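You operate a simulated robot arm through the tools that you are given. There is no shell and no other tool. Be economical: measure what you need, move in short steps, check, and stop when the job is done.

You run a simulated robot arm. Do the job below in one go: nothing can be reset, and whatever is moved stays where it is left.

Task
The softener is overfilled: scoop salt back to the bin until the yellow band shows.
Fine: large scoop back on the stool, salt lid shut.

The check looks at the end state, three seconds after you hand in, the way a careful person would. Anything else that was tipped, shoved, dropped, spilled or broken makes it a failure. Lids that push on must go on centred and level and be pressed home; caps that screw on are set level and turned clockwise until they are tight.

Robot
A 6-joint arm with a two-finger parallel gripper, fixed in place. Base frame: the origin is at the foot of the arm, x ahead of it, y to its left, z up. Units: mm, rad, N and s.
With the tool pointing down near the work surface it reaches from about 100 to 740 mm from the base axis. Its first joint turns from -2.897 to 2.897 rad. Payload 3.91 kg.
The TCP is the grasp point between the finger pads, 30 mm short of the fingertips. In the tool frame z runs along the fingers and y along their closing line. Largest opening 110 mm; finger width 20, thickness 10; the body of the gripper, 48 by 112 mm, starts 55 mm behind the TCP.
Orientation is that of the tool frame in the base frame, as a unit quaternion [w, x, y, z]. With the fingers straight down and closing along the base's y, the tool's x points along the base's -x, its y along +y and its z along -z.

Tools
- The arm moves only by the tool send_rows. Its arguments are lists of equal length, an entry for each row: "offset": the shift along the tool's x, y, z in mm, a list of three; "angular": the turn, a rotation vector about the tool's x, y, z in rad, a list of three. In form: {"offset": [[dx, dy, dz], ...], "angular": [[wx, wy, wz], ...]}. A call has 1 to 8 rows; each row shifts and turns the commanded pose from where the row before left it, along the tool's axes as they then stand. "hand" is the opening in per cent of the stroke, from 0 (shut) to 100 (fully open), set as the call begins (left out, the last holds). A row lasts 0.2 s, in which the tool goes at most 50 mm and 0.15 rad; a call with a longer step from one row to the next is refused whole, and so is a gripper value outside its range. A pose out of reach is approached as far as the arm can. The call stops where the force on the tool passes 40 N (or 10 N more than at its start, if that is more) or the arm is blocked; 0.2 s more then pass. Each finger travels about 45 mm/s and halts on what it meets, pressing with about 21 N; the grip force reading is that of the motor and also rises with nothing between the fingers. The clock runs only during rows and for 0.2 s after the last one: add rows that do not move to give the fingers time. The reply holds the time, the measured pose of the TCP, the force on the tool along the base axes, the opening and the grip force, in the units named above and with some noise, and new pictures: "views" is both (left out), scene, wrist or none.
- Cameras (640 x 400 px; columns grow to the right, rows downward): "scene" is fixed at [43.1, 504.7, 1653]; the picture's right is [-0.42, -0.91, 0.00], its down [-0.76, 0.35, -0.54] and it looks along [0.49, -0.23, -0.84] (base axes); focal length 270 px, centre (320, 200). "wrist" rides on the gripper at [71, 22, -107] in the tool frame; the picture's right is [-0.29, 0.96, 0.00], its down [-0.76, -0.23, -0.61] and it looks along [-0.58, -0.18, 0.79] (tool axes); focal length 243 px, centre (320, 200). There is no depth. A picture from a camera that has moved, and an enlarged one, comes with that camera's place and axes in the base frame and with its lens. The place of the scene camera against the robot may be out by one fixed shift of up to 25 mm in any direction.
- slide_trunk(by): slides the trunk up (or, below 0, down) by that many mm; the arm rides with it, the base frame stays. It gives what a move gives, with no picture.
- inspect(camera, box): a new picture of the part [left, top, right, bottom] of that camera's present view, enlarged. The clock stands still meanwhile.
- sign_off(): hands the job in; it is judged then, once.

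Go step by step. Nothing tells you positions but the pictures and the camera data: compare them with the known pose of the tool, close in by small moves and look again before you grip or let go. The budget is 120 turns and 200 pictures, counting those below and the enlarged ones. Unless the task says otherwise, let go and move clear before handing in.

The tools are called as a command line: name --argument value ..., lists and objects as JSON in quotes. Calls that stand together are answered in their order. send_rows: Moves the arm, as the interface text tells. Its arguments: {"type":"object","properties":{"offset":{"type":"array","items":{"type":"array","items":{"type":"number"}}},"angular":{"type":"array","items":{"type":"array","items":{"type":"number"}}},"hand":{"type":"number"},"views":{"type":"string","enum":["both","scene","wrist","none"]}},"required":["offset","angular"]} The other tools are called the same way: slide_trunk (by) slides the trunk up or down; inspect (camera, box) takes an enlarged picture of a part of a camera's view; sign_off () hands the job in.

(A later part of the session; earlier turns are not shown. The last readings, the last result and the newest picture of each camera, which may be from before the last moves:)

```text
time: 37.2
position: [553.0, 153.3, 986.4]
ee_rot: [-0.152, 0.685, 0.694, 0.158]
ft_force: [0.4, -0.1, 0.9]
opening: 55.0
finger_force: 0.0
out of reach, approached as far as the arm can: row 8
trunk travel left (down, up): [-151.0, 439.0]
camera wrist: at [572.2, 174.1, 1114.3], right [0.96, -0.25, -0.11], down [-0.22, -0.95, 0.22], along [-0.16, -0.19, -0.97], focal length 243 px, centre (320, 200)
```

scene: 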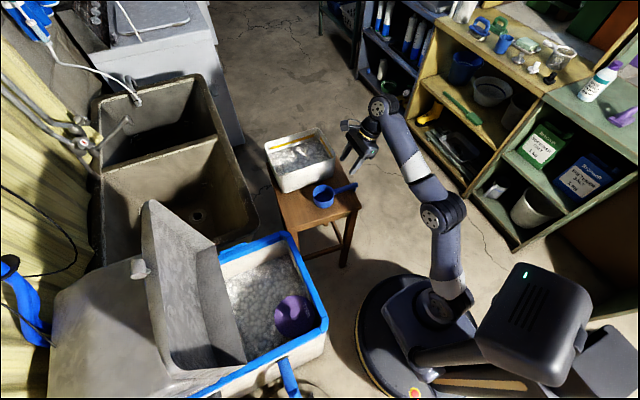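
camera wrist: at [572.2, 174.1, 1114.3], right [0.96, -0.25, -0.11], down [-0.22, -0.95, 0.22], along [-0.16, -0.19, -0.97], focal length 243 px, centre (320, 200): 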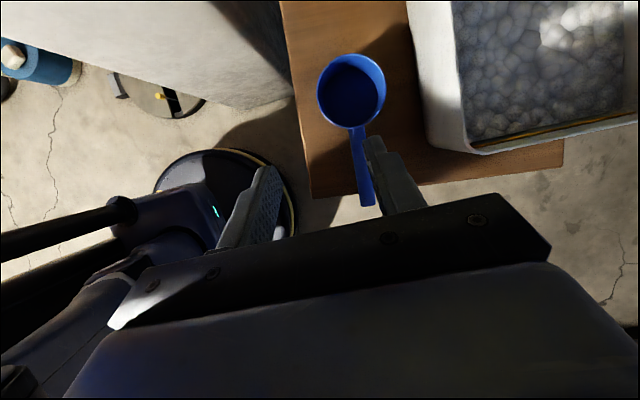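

The cup is at about (590,234) and the handle end at about (579,92). I'll align yaw and come down towards mid-handle.

send_rows --offset '[[-16, 10, 31.5], [-16, 10, 31.5], [-16, 10, 31.5]]' --angular '[[-0.033, 0, 0.07], [0, 0, 0], [0, 0, 0]]'

inspect --camera "scene" --box '[290, 140, 390, 220]'

```text
time: 38.0
position: [582.6, 148.6, 881.6]
ee_rot: [-0.144, 0.713, 0.667, 0.161]
ft_force: [0.3, -0.2, 1.0]
opening: 55.0
finger_force: 0.0
trunk travel left (down, up): [-151.0, 439.0]
camera wrist: at [604.2, 167.8, 1009.1], right [0.94, -0.33, -0.11], down [-0.29, -0.93, 0.23], along [-0.18, -0.18, -0.97], focal length 243 px, centre (320, 200)
```

scene: 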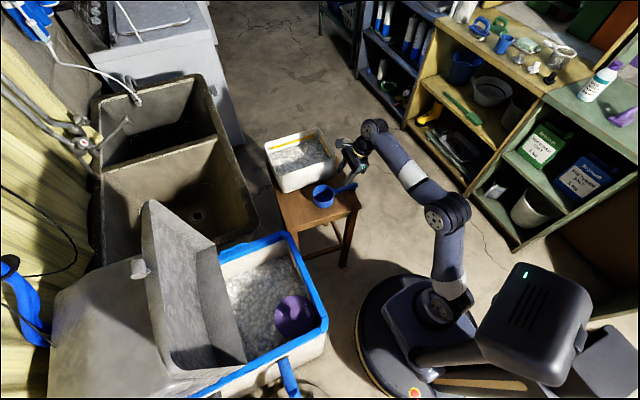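
wrist: 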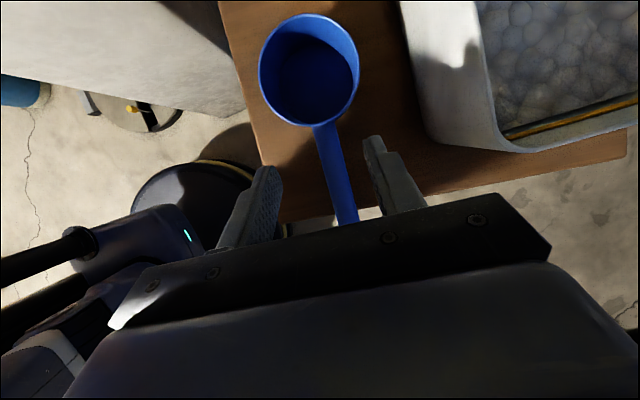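

```text
5.00 times, centred on (340, 180) of scene
camera zoom: at [43.1, 504.7, 1653.0], right [-0.42, -0.91, 0.0], down [-0.76, 0.35, -0.54], along [0.49, -0.23, -0.84], focal length 1348 px, centre (220, 300)
```

zoom: 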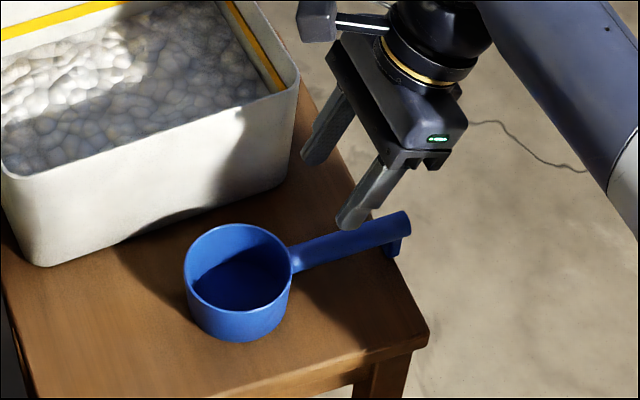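

send_rows --offset '[[-11.5, 1, 24.8], [-11.5, 1, 24.8], [-11.5, 1, 24.8]]' --angular '[[0, 0, 0], [0, 0, 0], [0, 0, 0]]'

inspect --camera "scene" --box '[290, 140, 390, 220]'

```text
time: 38.8
position: [587.3, 149.3, 799.6]
ee_rot: [-0.146, 0.712, 0.667, 0.162]
ft_force: [-0.9, 0.6, -0.7]
opening: 55.2
finger_force: 0.0
trunk travel left (down, up): [-151.0, 439.0]
camera wrist: at [609.1, 168.2, 928.1], right [0.94, -0.33, -0.12], down [-0.29, -0.93, 0.23], along [-0.18, -0.18, -0.97], focal length 243 px, centre (320, 200)
```

scene: 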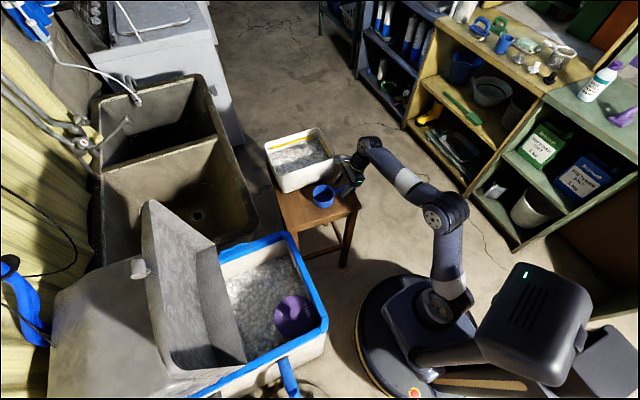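
wrist: 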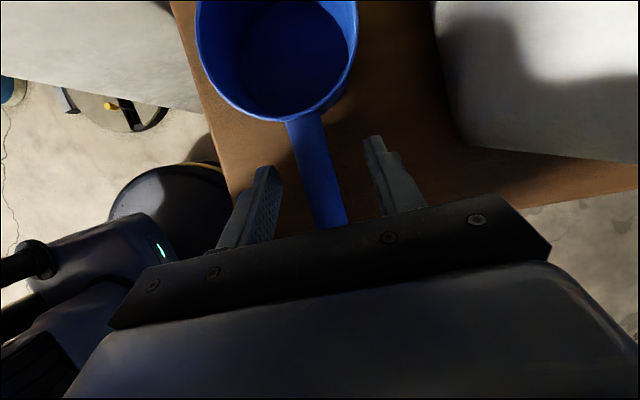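

```text
5.00 times, centred on (340, 180) of scene
camera zoom: at [43.1, 504.7, 1653.0], right [-0.42, -0.91, 0.0], down [-0.76, 0.35, -0.54], along [0.49, -0.23, -0.84], focal length 1348 px, centre (220, 300)
```

zoom: 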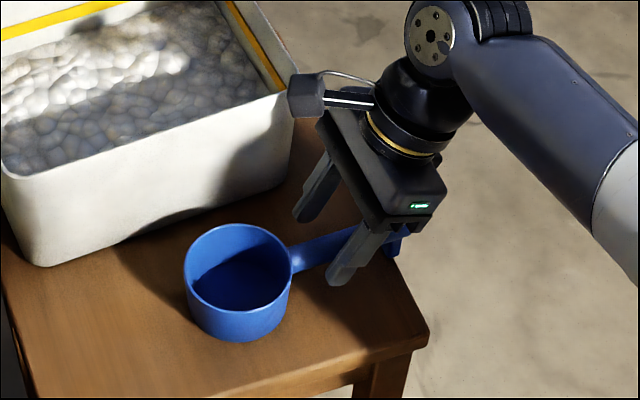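

The handle is centred between the fingers. Closing.

send_rows --offset '[[0, 0, 0], [0, 0, 0], [0, 0, 0], [0, 0, 0]]' --angular '[[0, 0, 0], [0, 0, 0], [0, 0, 0], [0, 0, 0]]' --hand 0 --views "none"

send_rows --offset '[[17, 0, -36], [17, 0, -36], [17, 0, -36]]' --angular '[[0, 0, 0], [0, 0, 0], [0, 0, 0]]'

inspect --camera "scene" --box '[270, 100, 410, 210]'

```text
time: 39.8
position: [588.9, 149.7, 800.7]
ee_rot: [-0.146, 0.712, 0.668, 0.161]
ft_force: [0.9, -0.3, -1.0]
opening: 20.8
finger_force: 20.7
trunk travel left (down, up): [-151.0, 439.0]
```

```text
time: 40.6
position: [587.5, 149.5, 914.6]
ee_rot: [-0.145, 0.712, 0.668, 0.161]
ft_force: [0.6, -0.2, -0.4]
opening: 21.1
finger_force: 20.8
trunk travel left (down, up): [-151.0, 439.0]
camera wrist: at [608.1, 168.5, 1043.1], right [0.94, -0.33, -0.12], down [-0.29, -0.93, 0.23], along [-0.18, -0.18, -0.97], focal length 243 px, centre (320, 200)
```

scene: 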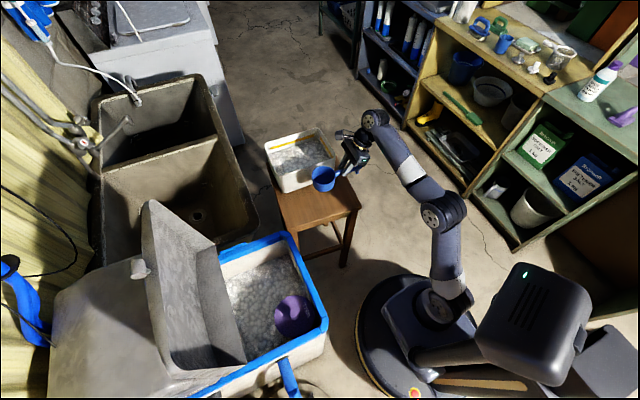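
wrist: 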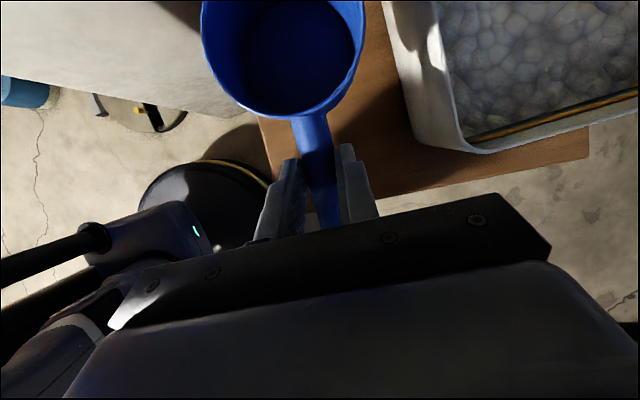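

```text
3.64 times, centred on (340, 155) of scene
camera zoom: at [43.1, 504.7, 1653.0], right [-0.42, -0.91, 0.0], down [-0.76, 0.35, -0.54], along [0.49, -0.23, -0.84], focal length 981 px, centre (247, 364)
```

zoom: 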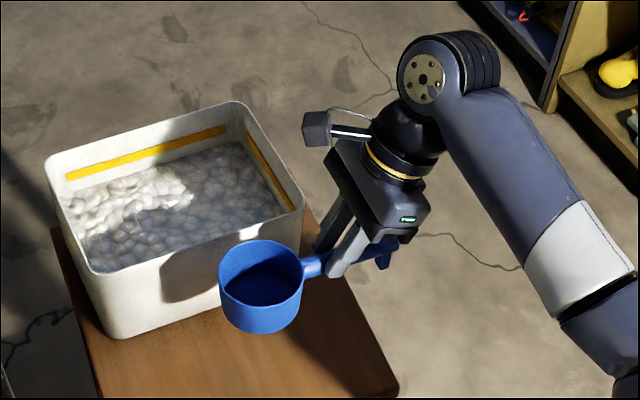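

The scoop is held. I'll raise the trunk for clearance, yaw the scoop to point along +x, and carry it over the tank.

slide_trunk --by 150

send_rows --offset '[[0, 0, 0], [0, 0, 0], [0, 0, 0], [0, 0, 0], [0, 0, 0]]' --angular '[[-0.063, 0, 0.135], [-0.063, 0, 0.135], [-0.063, 0, 0.135], [-0.063, 0, 0.135], [-0.063, 0, 0.135]]' --views "none"

send_rows --offset '[[0, 0, 0], [0, 0, 0], [0, 0, 0], [0, 0, 0], [0, 0, 0]]' --angular '[[-0.063, 0, 0.135], [-0.063, 0, 0.135], [-0.063, 0, 0.135], [-0.063, 0, 0.135], [-0.063, 0, 0.135]]' --views "both"

```text
time: 42.3
position: [586.9, 149.1, 1065.9]
ee_rot: [-0.145, 0.713, 0.667, 0.162]
ft_force: [0.1, 0.1, -1.7]
opening: 20.8
finger_force: 21.1
trunk travel left (down, up): [-301.0, 289.0]
```

```text
time: 43.5
position: [586.0, 150.2, 1065.5]
ee_rot: [-0.079, 0.906, 0.361, 0.205]
ft_force: [0.3, -0.4, -0.1]
opening: 21.1
finger_force: 20.7
trunk travel left (down, up): [-301.0, 289.0]
```

```text
time: 44.7
position: [589.2, 141.6, 1065.7]
ee_rot: [-0.04, 0.959, 0.18, 0.217]
ft_force: [0.6, 0.6, -1.0]
opening: 21.1
finger_force: 20.7
out of reach, approached as far as the arm can: row 3, 4, 5
trunk travel left (down, up): [-301.0, 289.0]
camera wrist: at [612.6, 129.1, 1192.7], right [0.1, -0.99, -0.12], down [-0.97, -0.13, 0.22], along [-0.23, 0.1, -0.97], focal length 243 px, centre (320, 200)
```

scene: 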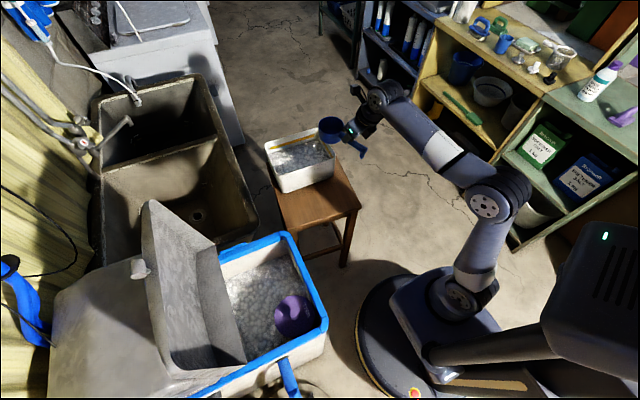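
wrist: 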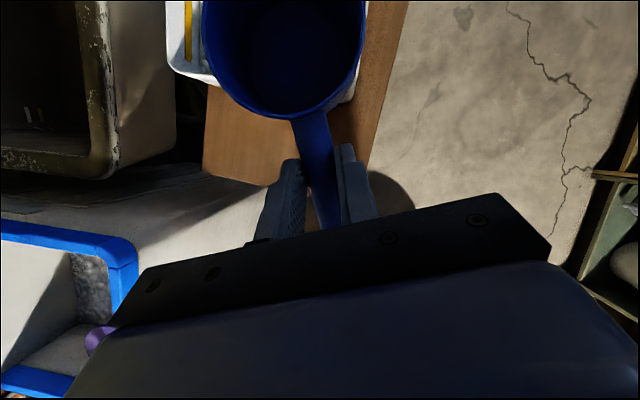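

The last wrist joint seems to be at its limit there, so I'll turn the other way until the scoop points along −x. In the tank I'll sweep away from the +x wall, clear of the WELL cap.

send_rows --offset '[[0, 0, 0], [0, 0, 0], [0, 0, 0], [0, 0, 0], [0, 0, 0], [0, 0, 0], [0, 0, 0], [0, 0, 0]]' --angular '[[0.063, 0, -0.135], [0.063, 0, -0.135], [0.063, 0, -0.135], [0.063, 0, -0.135], [0.063, 0, -0.135], [0.063, 0, -0.135], [0.063, 0, -0.135], [0.063, 0, -0.135]]' --views "none"

send_rows --offset '[[0, 0, 0], [0, 0, 0], [0, 0, 0], [0, 0, 0], [0, 0, 0], [0, 0, 0], [0, 0, 0], [0, 0, 0]]' --angular '[[0.063, 0, -0.135], [0.063, 0, -0.135], [0.063, 0, -0.135], [0.063, 0, -0.135], [0.063, 0, -0.135], [0.063, 0, -0.135], [0.063, 0, -0.135], [0.063, 0, -0.135]]' --views "none"

send_rows --offset '[[0, 0, 0], [0, 0, 0]]' --angular '[[0.063, 0, -0.135], [0.063, 0, -0.135]]' --views "both"

```text
time: 46.5
position: [588.7, 141.3, 1065.3]
ee_rot: [-0.151, 0.691, 0.69, 0.157]
ft_force: [-0.3, -0.3, -0.9]
opening: 21.0
finger_force: 20.7
trunk travel left (down, up): [-301.0, 289.0]
```

```text
time: 48.3
position: [518.6, 150.2, 974.0]
ee_rot: [-0.207, 0.187, 0.959, 0.044]
ft_force: [0.4, -0.9, -0.7]
opening: 21.1
finger_force: 20.7
out of reach, approached as far as the arm can: row 3, 4, 5, 6, 7, 8
trunk travel left (down, up): [-301.0, 289.0]
```

```text
time: 48.9
position: [507.9, 148.8, 956.9]
ee_rot: [-0.21, 0.042, 0.977, 0.011]
ft_force: [0.8, -0.2, -0.3]
opening: 20.9
finger_force: 21.1
out of reach, approached as far as the arm can: row 1, 2
trunk travel left (down, up): [-301.0, 289.0]
camera wrist: at [487.1, 172.5, 1084.2], right [0.35, 0.93, -0.11], down [0.92, -0.31, 0.24], along [0.19, -0.19, -0.96], focal length 243 px, centre (320, 200)
```

scene: 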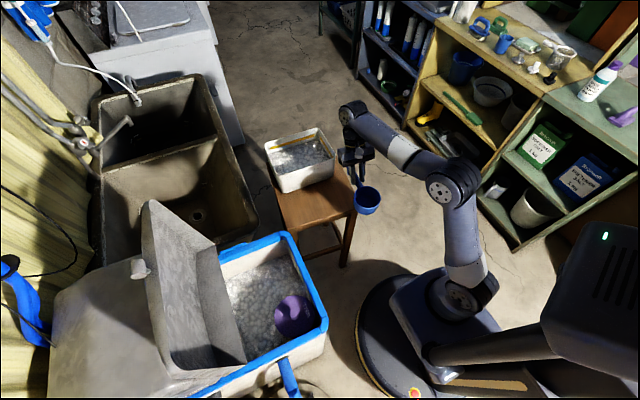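
wrist: 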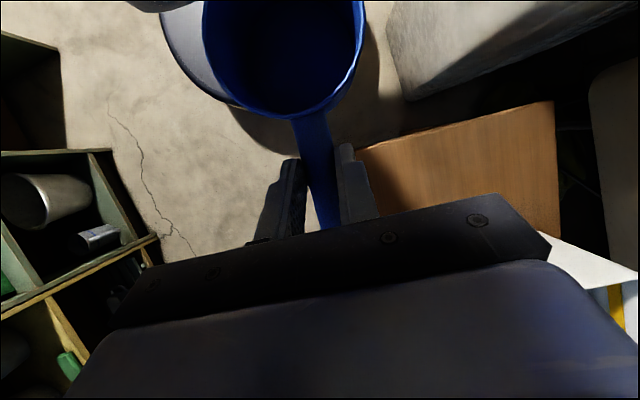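

send_rows --offset '[[21.4, 40.4, 3.9], [21.4, 40.4, 3.9], [21.4, 40.4, 3.9], [21.4, 40.4, 3.9], [21.4, 40.4, 3.9], [21.4, 40.4, 3.9], [21.4, 40.4, 3.9]]' --angular '[[0, 0, 0], [0, 0, 0], [0, 0, 0], [0, 0, 0], [0, 0, 0], [0, 0, 0], [0, 0, 0]]' --views "none"

send_rows --offset '[[21.4, 40.4, 3.9], [21.4, 40.4, 3.9], [21.4, 40.4, 3.9]]' --angular '[[0, 0, 0], [0, 0, 0], [0, 0, 0]]' --views "both"

```text
time: 50.5
position: [374.0, 435.6, 982.6]
ee_rot: [-0.21, 0.044, 0.977, 0.015]
ft_force: [6.3, -4.3, 23.5]
opening: 0.0
finger_force: 21.3
out of reach, approached as far as the arm can: row 5, 6, 7
trunk travel left (down, up): [-301.0, 289.0]
```

```text
time: 51.3
position: [297.3, 534.4, 967.1]
ee_rot: [-0.212, 0.046, 0.976, 0.013]
ft_force: [0.2, -0.3, -0.5]
opening: 0.0
finger_force: 20.8
out of reach, approached as far as the arm can: row 1, 2, 3
trunk travel left (down, up): [-301.0, 289.0]
camera wrist: at [277.8, 558.3, 1095.1], right [0.35, 0.93, -0.12], down [0.92, -0.32, 0.24], along [0.18, -0.19, -0.96], focal length 243 px, centre (320, 200)
```

scene: 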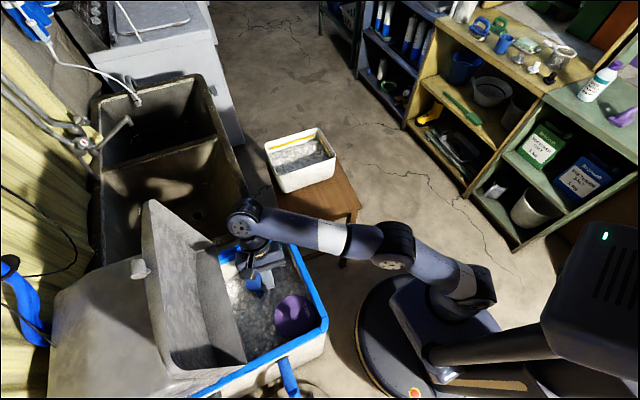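
wrist: 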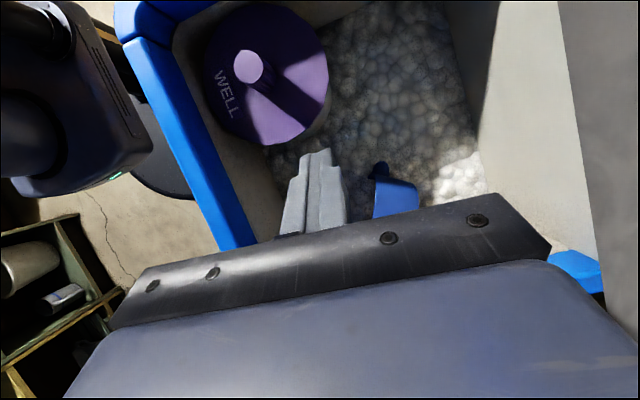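

The arm sagged at its reach limit and the scoop was knocked out of the grip; it seems to have dropped into the tank. I'll raise the trunk and look.

slide_trunk --by 180

send_rows --offset '[[0, -30, -10], [0, -30, -10]]' --angular '[[0, 0, 0], [0, 0, 0]]' --hand 60

inspect --camera "scene" --box '[190, 200, 350, 370]'

inspect --camera "wrist" --box '[160, 0, 560, 250]'

```text
time: 53.3
position: [296.7, 533.8, 1148.2]
ee_rot: [-0.212, 0.044, 0.976, 0.013]
ft_force: [0.4, 0.3, 0.0]
opening: 0.3
finger_force: 20.6
trunk travel left (down, up): [-481.0, 109.0]
```

```text
time: 53.9
position: [299.6, 472.3, 1165.7]
ee_rot: [-0.212, 0.043, 0.976, 0.013]
ft_force: [0.3, 1.1, 0.9]
opening: 50.7
finger_force: 0.0
trunk travel left (down, up): [-481.0, 109.0]
camera wrist: at [281.0, 495.8, 1293.6], right [0.35, 0.93, -0.11], down [0.92, -0.32, 0.24], along [0.18, -0.19, -0.96], focal length 243 px, centre (320, 200)
```

scene: 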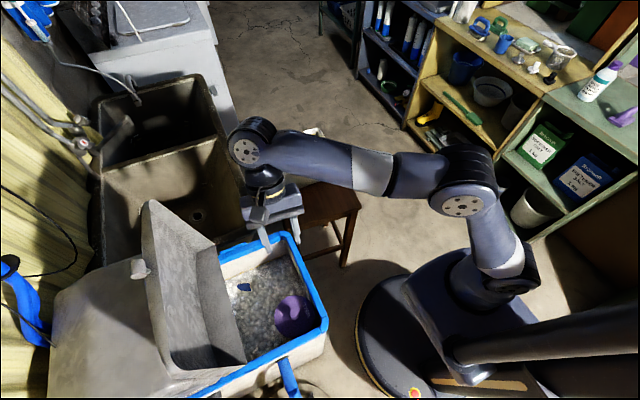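
wrist: 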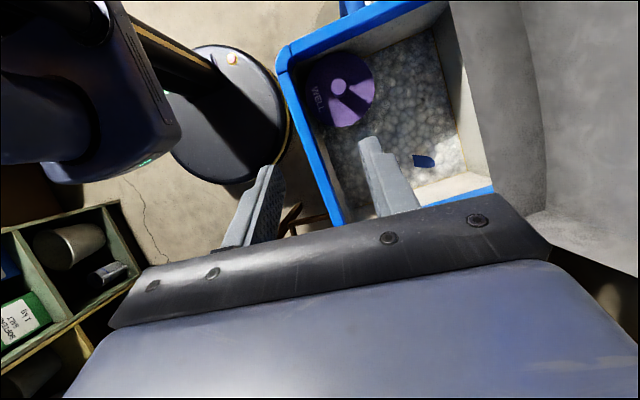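

```text
2.35 times, centred on (270, 285) of scene
camera zoom: at [43.1, 504.7, 1653.0], right [-0.42, -0.91, 0.0], down [-0.76, 0.35, -0.54], along [0.49, -0.23, -0.84], focal length 634 px, centre (438, 0)
```

zoom: 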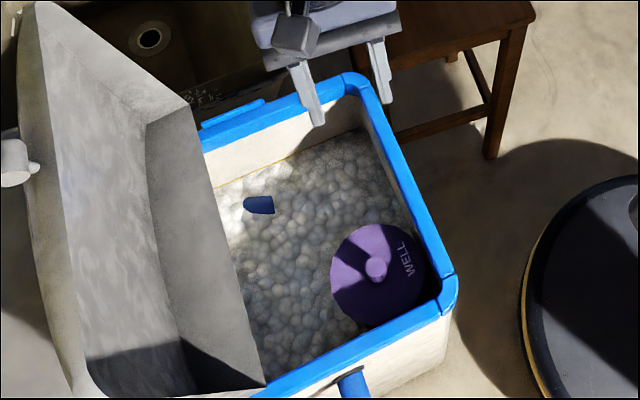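

```text
1.60 times, centred on (360, 125) of wrist
camera zoom: at [281.0, 495.8, 1293.6], right [0.35, 0.93, -0.11], down [0.92, -0.32, 0.24], along [0.18, -0.19, -0.96], focal length 388 px, centre (256, 320)
```

zoom: 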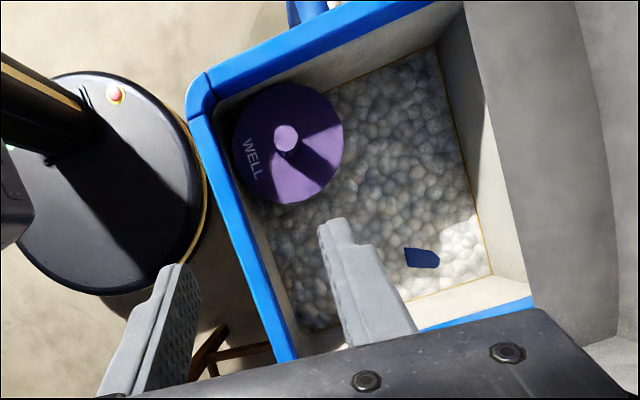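

The scoop is mostly buried, with only its handle end out of the salt near (373,626,770), pointing outward. A thin yellow line is also starting to show along the tank wall at the salt edge. I'll turn the gripper vertical, aligned across the handle, and look closer.

send_rows --offset '[[0, 0, 0], [0, 0, 0], [0, 0, 0], [0, 0, 0], [0, 0, 0], [0, 0, 0], [0, 0, 0], [0, 0, 0]]' --angular '[[0.058, 0, -0.1246], [0.058, 0, -0.1246], [0.058, 0, -0.1246], [0.058, 0, -0.1246], [0.058, 0, -0.1246], [0.058, 0, -0.1246], [0.058, 0, -0.1246], [0.058, 0, -0.1246]]' --views "none"

send_rows --offset '[[0, 0, 0], [0, 0, 0], [0, 0, 0]]' --angular '[[0, -0.145, 0], [0, -0.145, 0], [0, -0.145, 0]]' --views "wrist"

```text
time: 55.7
position: [269.6, 438.3, 1111.2]
ee_rot: [-0.184, -0.473, 0.856, -0.103]
ft_force: [0.3, 0.0, 0.0]
opening: 66.1
finger_force: 0.0
out of reach, approached as far as the arm can: row 2, 3, 4, 5, 6, 7, 8
trunk travel left (down, up): [-481.0, 109.0]
```

```text
time: 56.5
position: [270.9, 437.3, 1112.3]
ee_rot: [0.006, -0.483, 0.875, 0.0]
ft_force: [0.0, 0.4, -0.2]
opening: 65.9
finger_force: 0.0
trunk travel left (down, up): [-481.0, 109.0]
camera wrist: at [211.9, 389.4, 1219.4], right [-0.66, 0.76, 0.0], down [0.59, 0.52, 0.62], along [0.47, 0.4, -0.79], focal length 243 px, centre (320, 200)
```

wrist: 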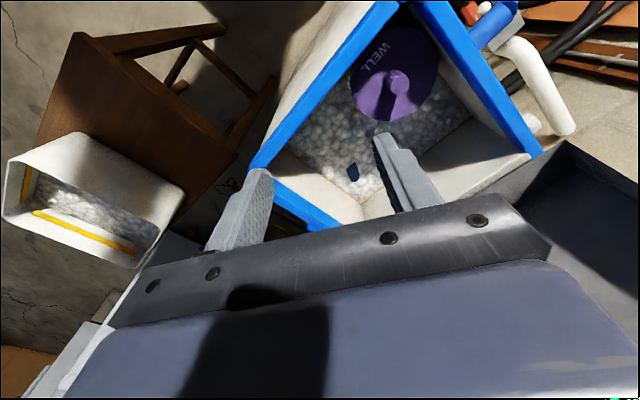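

send_rows --offset '[[-35, 2, 0], [-35, 2, 0], [-35, 3, 0]]' --angular '[[0, 0, 0], [0, 0, 0], [0, 0, 0]]' --views "none"

slide_trunk --by -170

send_rows --offset '[[-30, 2, 0], [-30, 2, 0], [-30, 2, 0]]' --angular '[[0, 0, 0], [0, 0, 0], [0, 0, 0]]' --views "both"

inspect --camera "wrist" --box '[220, 60, 460, 240]'

```text
time: 57.3
position: [320.2, 529.9, 1115.3]
ee_rot: [0.006, -0.483, 0.875, 0.002]
ft_force: [0.0, 0.9, -0.4]
opening: 66.1
finger_force: 0.2
trunk travel left (down, up): [-481.0, 109.0]
```

```text
time: 59.2
position: [320.1, 529.8, 944.7]
ee_rot: [0.004, -0.483, 0.876, 0.0]
ft_force: [0.9, 0.1, -0.6]
opening: 66.0
finger_force: 0.1
trunk travel left (down, up): [-311.0, 279.0]
```

```text
time: 60.0
position: [341.9, 575.1, 944.6]
ee_rot: [0.005, -0.483, 0.875, 0.001]
ft_force: [0.1, 0.3, -0.4]
opening: 66.2
finger_force: 0.1
out of reach, approached as far as the arm can: row 2, 3
trunk travel left (down, up): [-311.0, 279.0]
camera wrist: at [285.3, 526.3, 1051.3], right [-0.65, 0.76, 0.0], down [0.6, 0.52, 0.62], along [0.47, 0.4, -0.79], focal length 243 px, centre (320, 200)
```

scene: 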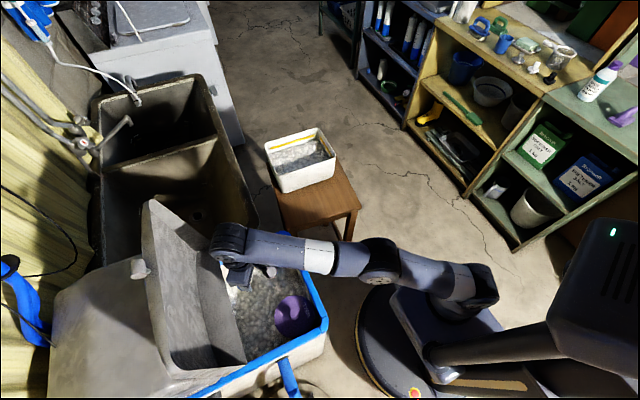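
wrist: 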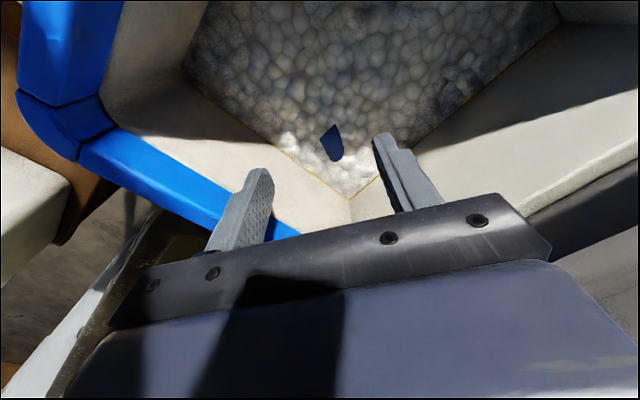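

```text
2.22 times, centred on (340, 150) of wrist
camera zoom: at [285.3, 526.3, 1051.3], right [-0.65, 0.76, 0.0], down [0.6, 0.52, 0.62], along [0.47, 0.4, -0.79], focal length 539 px, centre (276, 311)
```

zoom: 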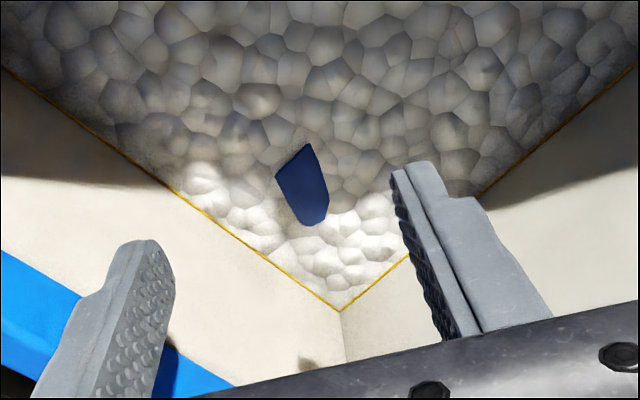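

The arm was stretched flat, so the shoulder is low; raising the trunk gives more reach down into the tank. The handle lies near the salt surface with its end at about (383,640,782), so I'll grip about 50 mm in from the tip.

slide_trunk --by 200

send_rows --offset '[[-5, 0, 43], [-5, 0, 43], [-5, 0, 43], [-5, 0, 43], [-6, 0, 43]]' --angular '[[0, 0, 0], [0, 0, 0], [0, 0, 0], [0, 0, 0], [0, 0, 0]]' --views "both"

```text
time: 62.2
position: [343.9, 574.2, 1143.3]
ee_rot: [0.005, -0.483, 0.875, 0.001]
ft_force: [0.3, -0.4, -0.5]
opening: 66.0
finger_force: 0.0
trunk travel left (down, up): [-511.0, 79.0]
```

```text
time: 63.4
position: [362.3, 594.9, 929.2]
ee_rot: [0.005, -0.483, 0.876, 0.001]
ft_force: [-0.3, 0.0, -0.3]
opening: 66.1
finger_force: 0.0
trunk travel left (down, up): [-511.0, 79.0]
camera wrist: at [304.2, 546.8, 1036.6], right [-0.65, 0.76, 0.0], down [0.6, 0.52, 0.62], along [0.47, 0.4, -0.79], focal length 243 px, centre (320, 200)
```

scene: 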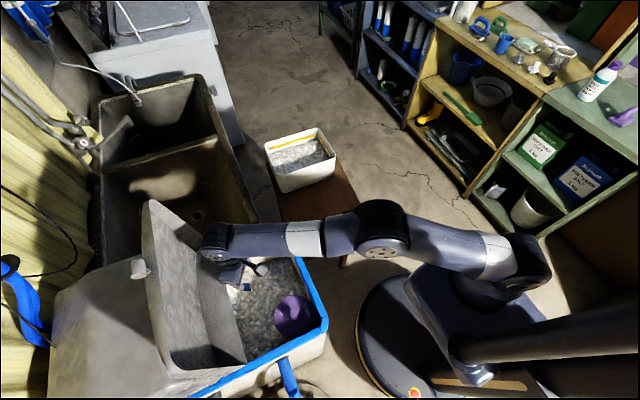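
wrist: 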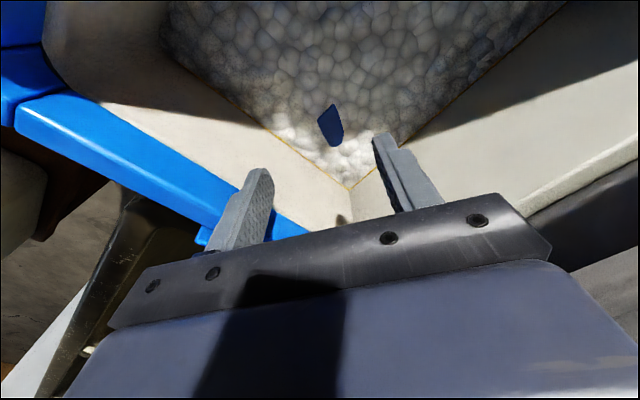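

send_rows --offset '[[0, 3, 40], [0, 2, 40]]' --angular '[[0, 0, 0], [0, 0, 0]]' --views "wrist"

inspect --camera "wrist" --box '[220, 60, 460, 240]'

inspect --camera "scene" --box '[190, 200, 350, 320]'

```text
time: 64.0
position: [356.6, 601.2, 848.4]
ee_rot: [0.005, -0.483, 0.876, 0.0]
ft_force: [1.0, 0.1, 0.3]
opening: 66.1
finger_force: 0.0
trunk travel left (down, up): [-511.0, 79.0]
camera wrist: at [299.5, 552.9, 955.5], right [-0.65, 0.76, 0.0], down [0.59, 0.52, 0.62], along [0.47, 0.4, -0.79], focal length 243 px, centre (320, 200)
```

wrist: 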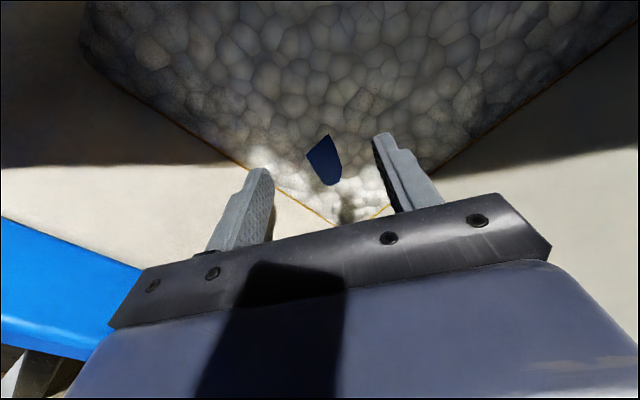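

```text
2.22 times, centred on (340, 150) of wrist
camera zoom: at [299.5, 552.9, 955.5], right [-0.65, 0.76, 0.0], down [0.59, 0.52, 0.62], along [0.47, 0.4, -0.79], focal length 539 px, centre (276, 311)
```

zoom: 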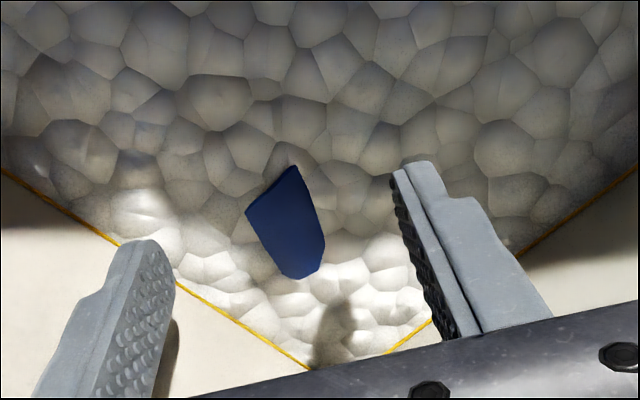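

```text
3.33 times, centred on (270, 260) of scene
camera zoom: at [43.1, 504.7, 1653.0], right [-0.42, -0.91, 0.0], down [-0.76, 0.35, -0.54], along [0.49, -0.23, -0.84], focal length 899 px, centre (487, 0)
```

zoom: 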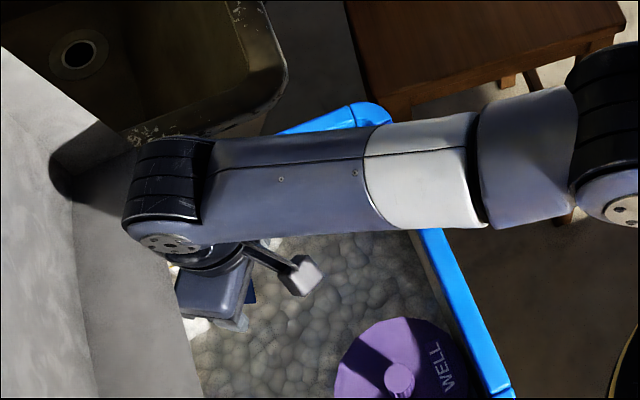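

send_rows --offset '[[0, -2, 22], [0, -2, 22], [0, 0, 20]]' --angular '[[0, 0, 0], [0, 0, 0], [0, 0, 0]]' --views "wrist"

inspect --camera "wrist" --box '[220, 60, 460, 240]'

```text
time: 64.8
position: [359.3, 597.4, 785.0]
ee_rot: [0.006, -0.483, 0.876, 0.0]
ft_force: [1.0, 0.6, -1.0]
opening: 66.0
finger_force: 0.1
trunk travel left (down, up): [-511.0, 79.0]
camera wrist: at [301.3, 550.5, 892.2], right [-0.65, 0.76, 0.0], down [0.59, 0.52, 0.62], along [0.47, 0.4, -0.79], focal length 243 px, centre (320, 200)
```

wrist: 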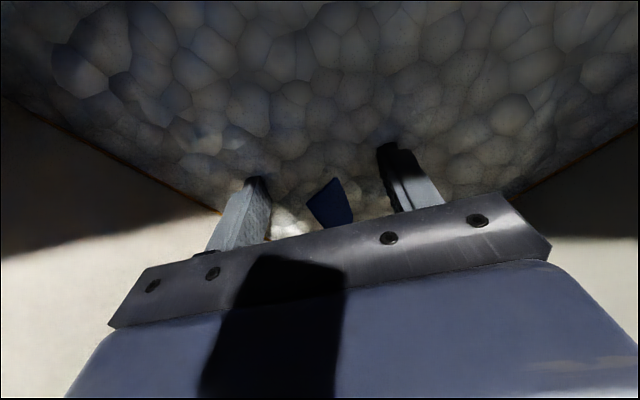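

```text
2.22 times, centred on (340, 150) of wrist
camera zoom: at [301.3, 550.5, 892.2], right [-0.65, 0.76, 0.0], down [0.59, 0.52, 0.62], along [0.47, 0.4, -0.79], focal length 539 px, centre (276, 311)
```

zoom: 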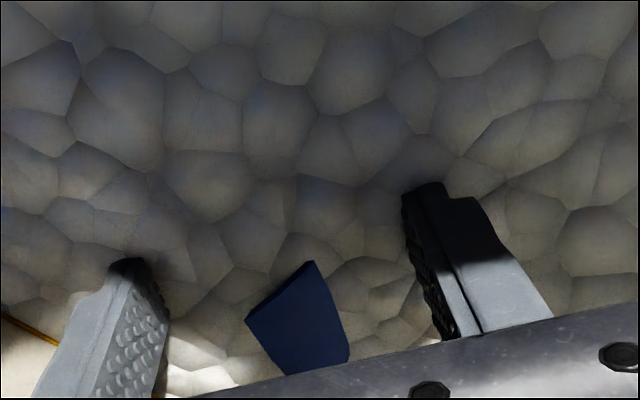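

send_rows --offset '[[-3, -1, 12], [-2, -1, 10], [0, 0, 0]]' --angular '[[0, 0, 0], [0, 0, 0], [0, 0, 0]]' --views "none"

send_rows --offset '[[0, 0, 0], [0, 0, 0], [0, 0, 0], [0, 0, 0], [0, 0, 0]]' --angular '[[0, 0, 0], [0, 0, 0], [0, 0, 0], [0, 0, 0], [0, 0, 0]]' --hand 0 --views "wrist"

```text
time: 65.6
position: [364.4, 600.6, 762.5]
ee_rot: [0.005, -0.483, 0.875, 0.0]
ft_force: [-1.1, 0.4, 1.3]
opening: 66.8
finger_force: 0.9
trunk travel left (down, up): [-511.0, 79.0]
```

```text
time: 66.7
position: [356.0, 603.2, 764.1]
ee_rot: [0.0, -0.484, 0.875, 0.003]
ft_force: [-27.3, 0.3, 6.7]
opening: 38.5
finger_force: 21.1
trunk travel left (down, up): [-511.0, 79.0]
stopped in row 5: the force on the tool passed its limit (the readings are from after the stop); the commanded pose is now the measured one
camera wrist: at [299.2, 554.8, 870.7], right [-0.66, 0.75, 0.01], down [0.6, 0.52, 0.61], along [0.45, 0.4, -0.79], focal length 243 px, centre (320, 200)
```

wrist: 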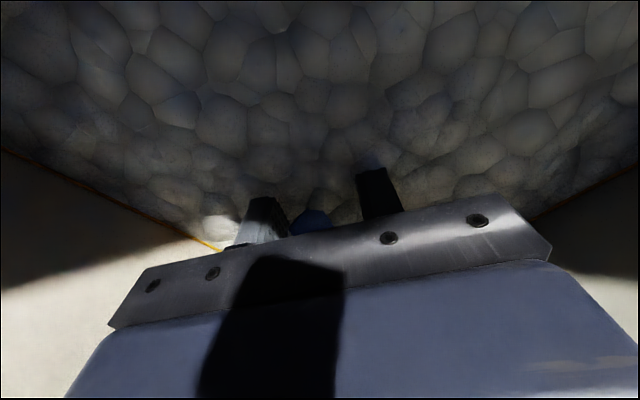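

inspect --camera "wrist" --box '[230, 140, 430, 260]'

send_rows --offset '[[0, 0, 0], [0, 0, 0], [0, 0, 0], [0, 0, 0]]' --angular '[[0, 0, 0], [0, 0, 0], [0, 0, 0], [0, 0, 0]]' --hand 0 --views "none"

```text
3.20 times, centred on (330, 200) of wrist
camera zoom: at [299.2, 554.8, 870.7], right [-0.66, 0.75, 0.01], down [0.6, 0.52, 0.61], along [0.45, 0.4, -0.79], focal length 776 px, centre (288, 200)
```

zoom: 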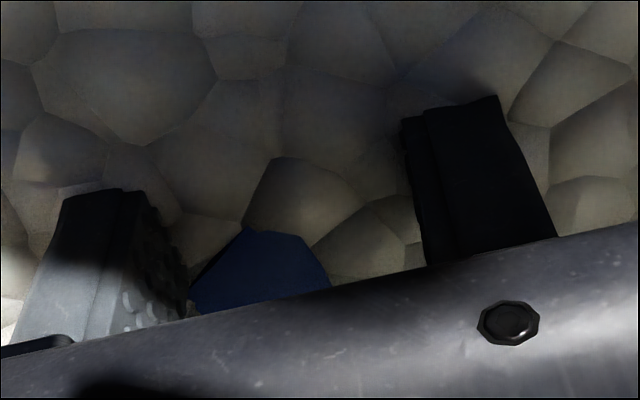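

```text
time: 67.7
position: [355.4, 603.0, 762.6]
ee_rot: [0.0, -0.485, 0.875, 0.002]
ft_force: [-36.1, -3.2, 6.6]
opening: 38.5
finger_force: 21.3
trunk travel left (down, up): [-511.0, 79.0]
```

The fingers hold something 38 mm wide with a sideways load, probably the rolled handle plus its hook. I'll shift the way the force points to relieve it, then see whether the grip tightens.

send_rows --offset '[[3, 5, 0], [3, 5, 0], [0, 0, 0], [0, 0, 0]]' --angular '[[0, 0, 0], [0, 0, 0], [0, 0, 0], [0, 0, 0]]' --views "wrist"

inspect --camera "wrist" --box '[230, 140, 430, 260]'

```text
time: 68.7
position: [347.2, 602.6, 764.3]
ee_rot: [0.003, -0.484, 0.875, 0.002]
ft_force: [-18.0, -5.0, 12.4]
opening: 23.2
finger_force: 21.6
trunk travel left (down, up): [-511.0, 79.0]
camera wrist: at [290.5, 553.6, 871.3], right [-0.66, 0.75, 0.0], down [0.6, 0.52, 0.61], along [0.46, 0.4, -0.79], focal length 243 px, centre (320, 200)
```

wrist: 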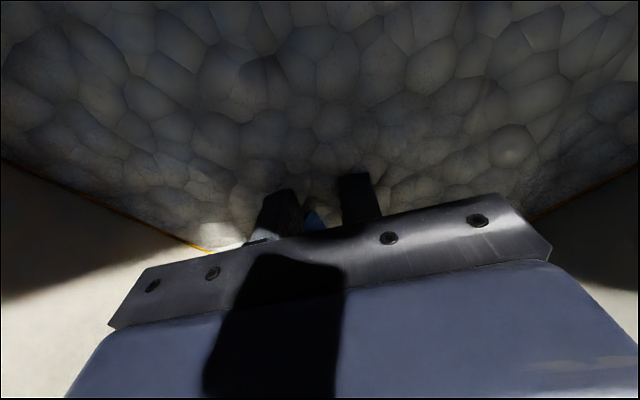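

```text
3.20 times, centred on (330, 200) of wrist
camera zoom: at [290.5, 553.6, 871.3], right [-0.66, 0.75, 0.0], down [0.6, 0.52, 0.61], along [0.46, 0.4, -0.79], focal length 776 px, centre (288, 200)
```

zoom: 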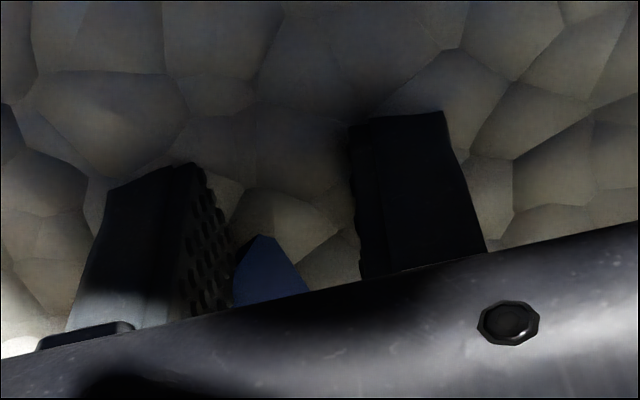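

send_rows --offset '[[2.5, 4, 0], [1, 2, -1], [0, 0, 0], [0, 0, 0]]' --angular '[[0, 0, 0], [0, 0, 0], [0, 0, 0], [0, 0, 0]]' --views "none"

```text
time: 69.7
position: [342.6, 601.5, 765.0]
ee_rot: [0.003, -0.484, 0.875, 0.003]
ft_force: [-8.4, -6.6, 18.3]
opening: 11.4
finger_force: 20.7
trunk travel left (down, up): [-511.0, 79.0]
```

send_rows --offset '[[0, 0, -15], [0, 0, -15]]' --angular '[[0, 0, 0], [0, 0, 0]]' --views "wrist"

inspect --camera "wrist" --box '[220, 100, 420, 240]'

```text
time: 70.3
position: [339.5, 604.2, 791.5]
ee_rot: [0.001, -0.485, 0.875, 0.002]
ft_force: [-16.2, -0.5, -3.2]
opening: 5.0
finger_force: 20.8
trunk travel left (down, up): [-511.0, 79.0]
camera wrist: at [282.8, 555.9, 899.7], right [-0.66, 0.75, 0.0], down [0.6, 0.52, 0.61], along [0.46, 0.4, -0.79], focal length 243 px, centre (320, 200)
```

wrist: 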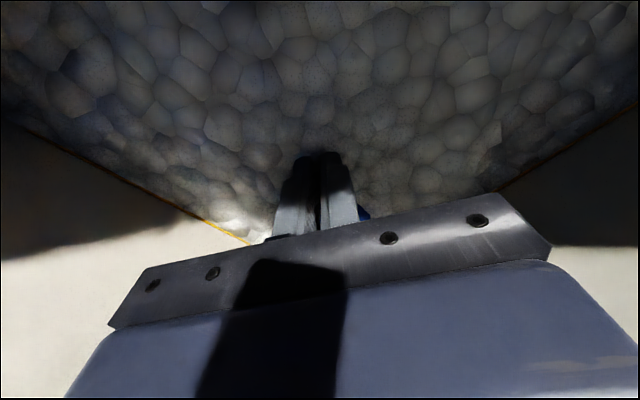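

```text
2.86 times, centred on (320, 170) of wrist
camera zoom: at [282.8, 555.9, 899.7], right [-0.66, 0.75, 0.0], down [0.6, 0.52, 0.61], along [0.46, 0.4, -0.79], focal length 693 px, centre (320, 286)
```

zoom: 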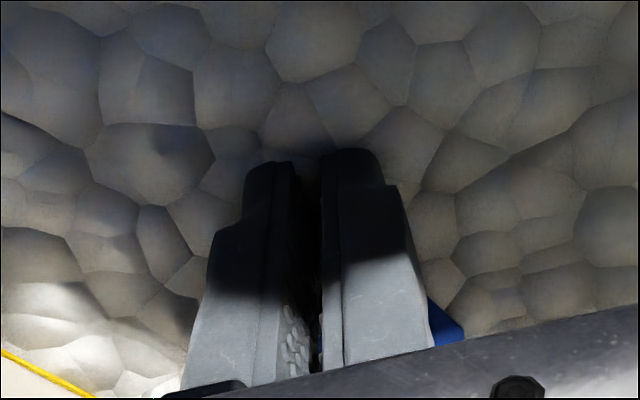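

It slipped out. I'll open, lift clear and re-look at how the scoop lies.

send_rows --offset '[[5, -3, -30], [10, 0, -45], [10, 0, -45], [10, 0, -45], [10, 0, -30]]' --angular '[[0, 0, 0], [0, 0, 0], [0, 0, 0], [0, 0, 0], [0, 0, 0]]' --hand 5

inspect --camera "wrist" --box '[200, 40, 440, 220]'

inspect --camera "scene" --box '[190, 220, 330, 320]'

```text
time: 71.5
position: [322.8, 561.5, 989.1]
ee_rot: [0.002, -0.484, 0.875, 0.002]
ft_force: [0.7, -0.8, -0.2]
opening: 5.5
finger_force: 0.0
trunk travel left (down, up): [-511.0, 79.0]
camera wrist: at [265.3, 513.7, 1096.2], right [-0.66, 0.75, 0.0], down [0.6, 0.52, 0.61], along [0.46, 0.4, -0.79], focal length 243 px, centre (320, 200)
```

scene: 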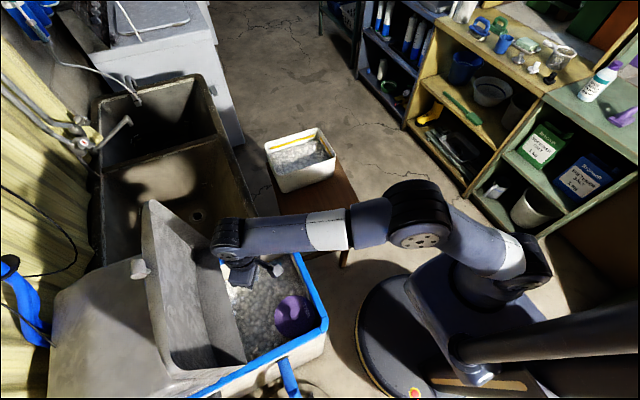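
wrist: 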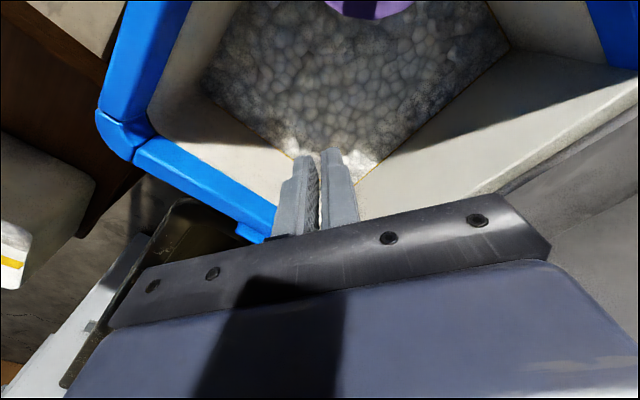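

```text
2.22 times, centred on (320, 130) of wrist
camera zoom: at [265.3, 513.7, 1096.2], right [-0.66, 0.75, 0.0], down [0.6, 0.52, 0.61], along [0.46, 0.4, -0.79], focal length 539 px, centre (320, 356)
```

zoom: 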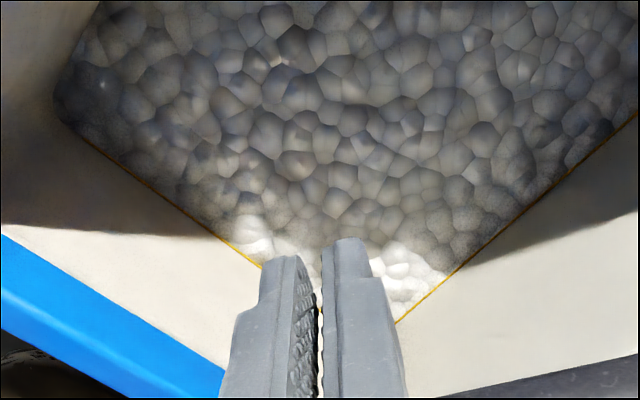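

```text
4.00 times, centred on (260, 270) of scene
camera zoom: at [43.1, 504.7, 1653.0], right [-0.42, -0.91, 0.0], down [-0.76, 0.35, -0.54], along [0.49, -0.23, -0.84], focal length 1079 px, centre (560, -80)
```

zoom: 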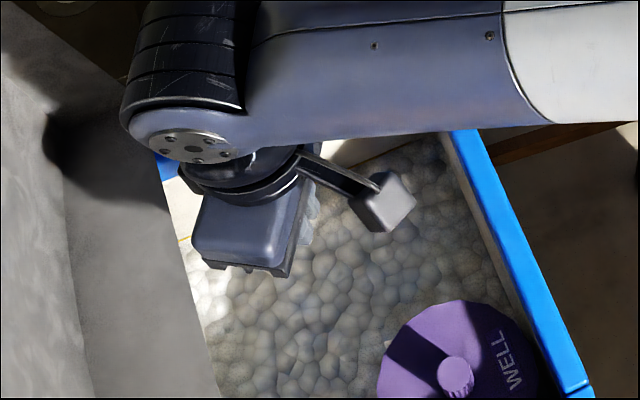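

send_rows --offset '[[20, 0, -40], [25, -10, -40], [25, -20, -20], [25, -20, 0]]' --angular '[[0, 0, 0], [0, 0, 0], [0, 0, 0], [0, 0, 0]]'

inspect --camera "wrist" --box '[200, 40, 460, 220]'

inspect --camera "scene" --box '[190, 220, 330, 320]'

```text
time: 72.5
position: [313.5, 453.3, 1090.9]
ee_rot: [0.002, -0.484, 0.875, 0.002]
ft_force: [-0.7, 0.0, -0.3]
opening: 5.3
finger_force: 0.1
trunk travel left (down, up): [-511.0, 79.0]
camera wrist: at [256.4, 405.5, 1196.7], right [-0.66, 0.75, 0.0], down [0.6, 0.52, 0.61], along [0.46, 0.4, -0.79], focal length 243 px, centre (320, 200)
```

scene: 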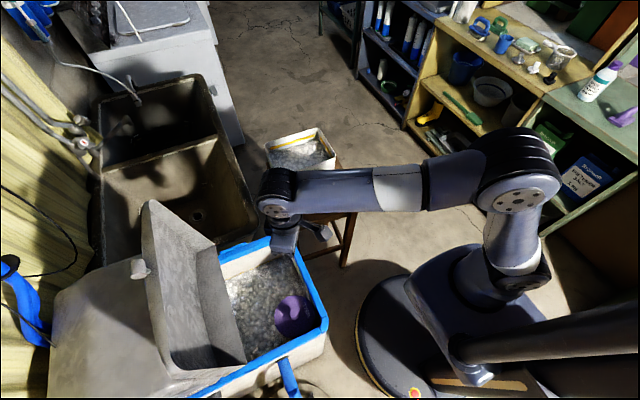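
wrist: 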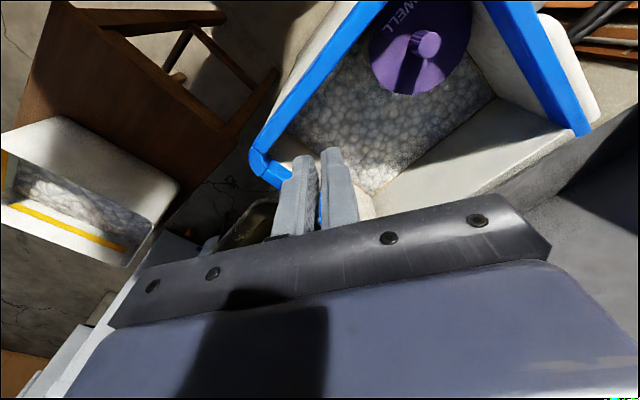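

```text
2.22 times, centred on (330, 130) of wrist
camera zoom: at [256.4, 405.5, 1196.7], right [-0.66, 0.75, 0.0], down [0.6, 0.52, 0.61], along [0.46, 0.4, -0.79], focal length 539 px, centre (298, 356)
```

zoom: 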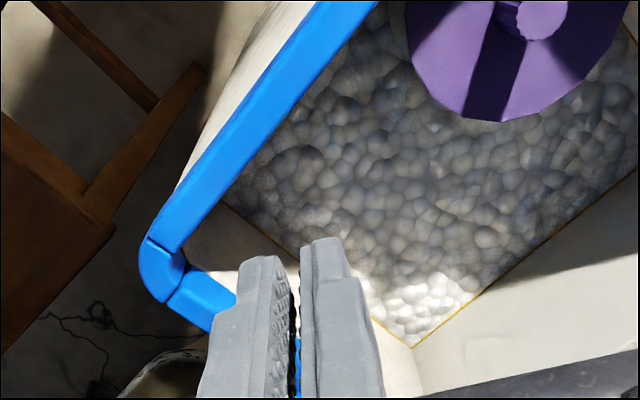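

```text
4.00 times, centred on (260, 270) of scene
camera zoom: at [43.1, 504.7, 1653.0], right [-0.42, -0.91, 0.0], down [-0.76, 0.35, -0.54], along [0.49, -0.23, -0.84], focal length 1079 px, centre (560, -80)
```

zoom: 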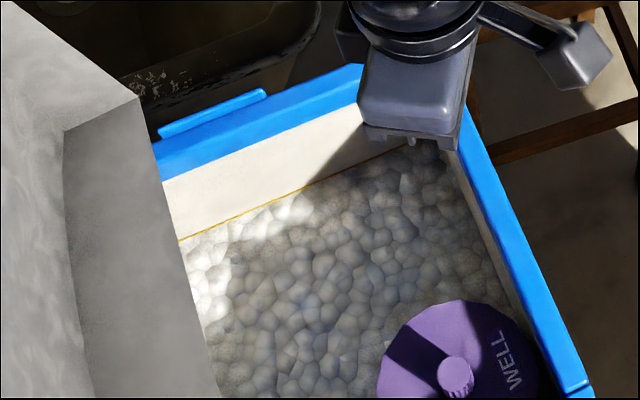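

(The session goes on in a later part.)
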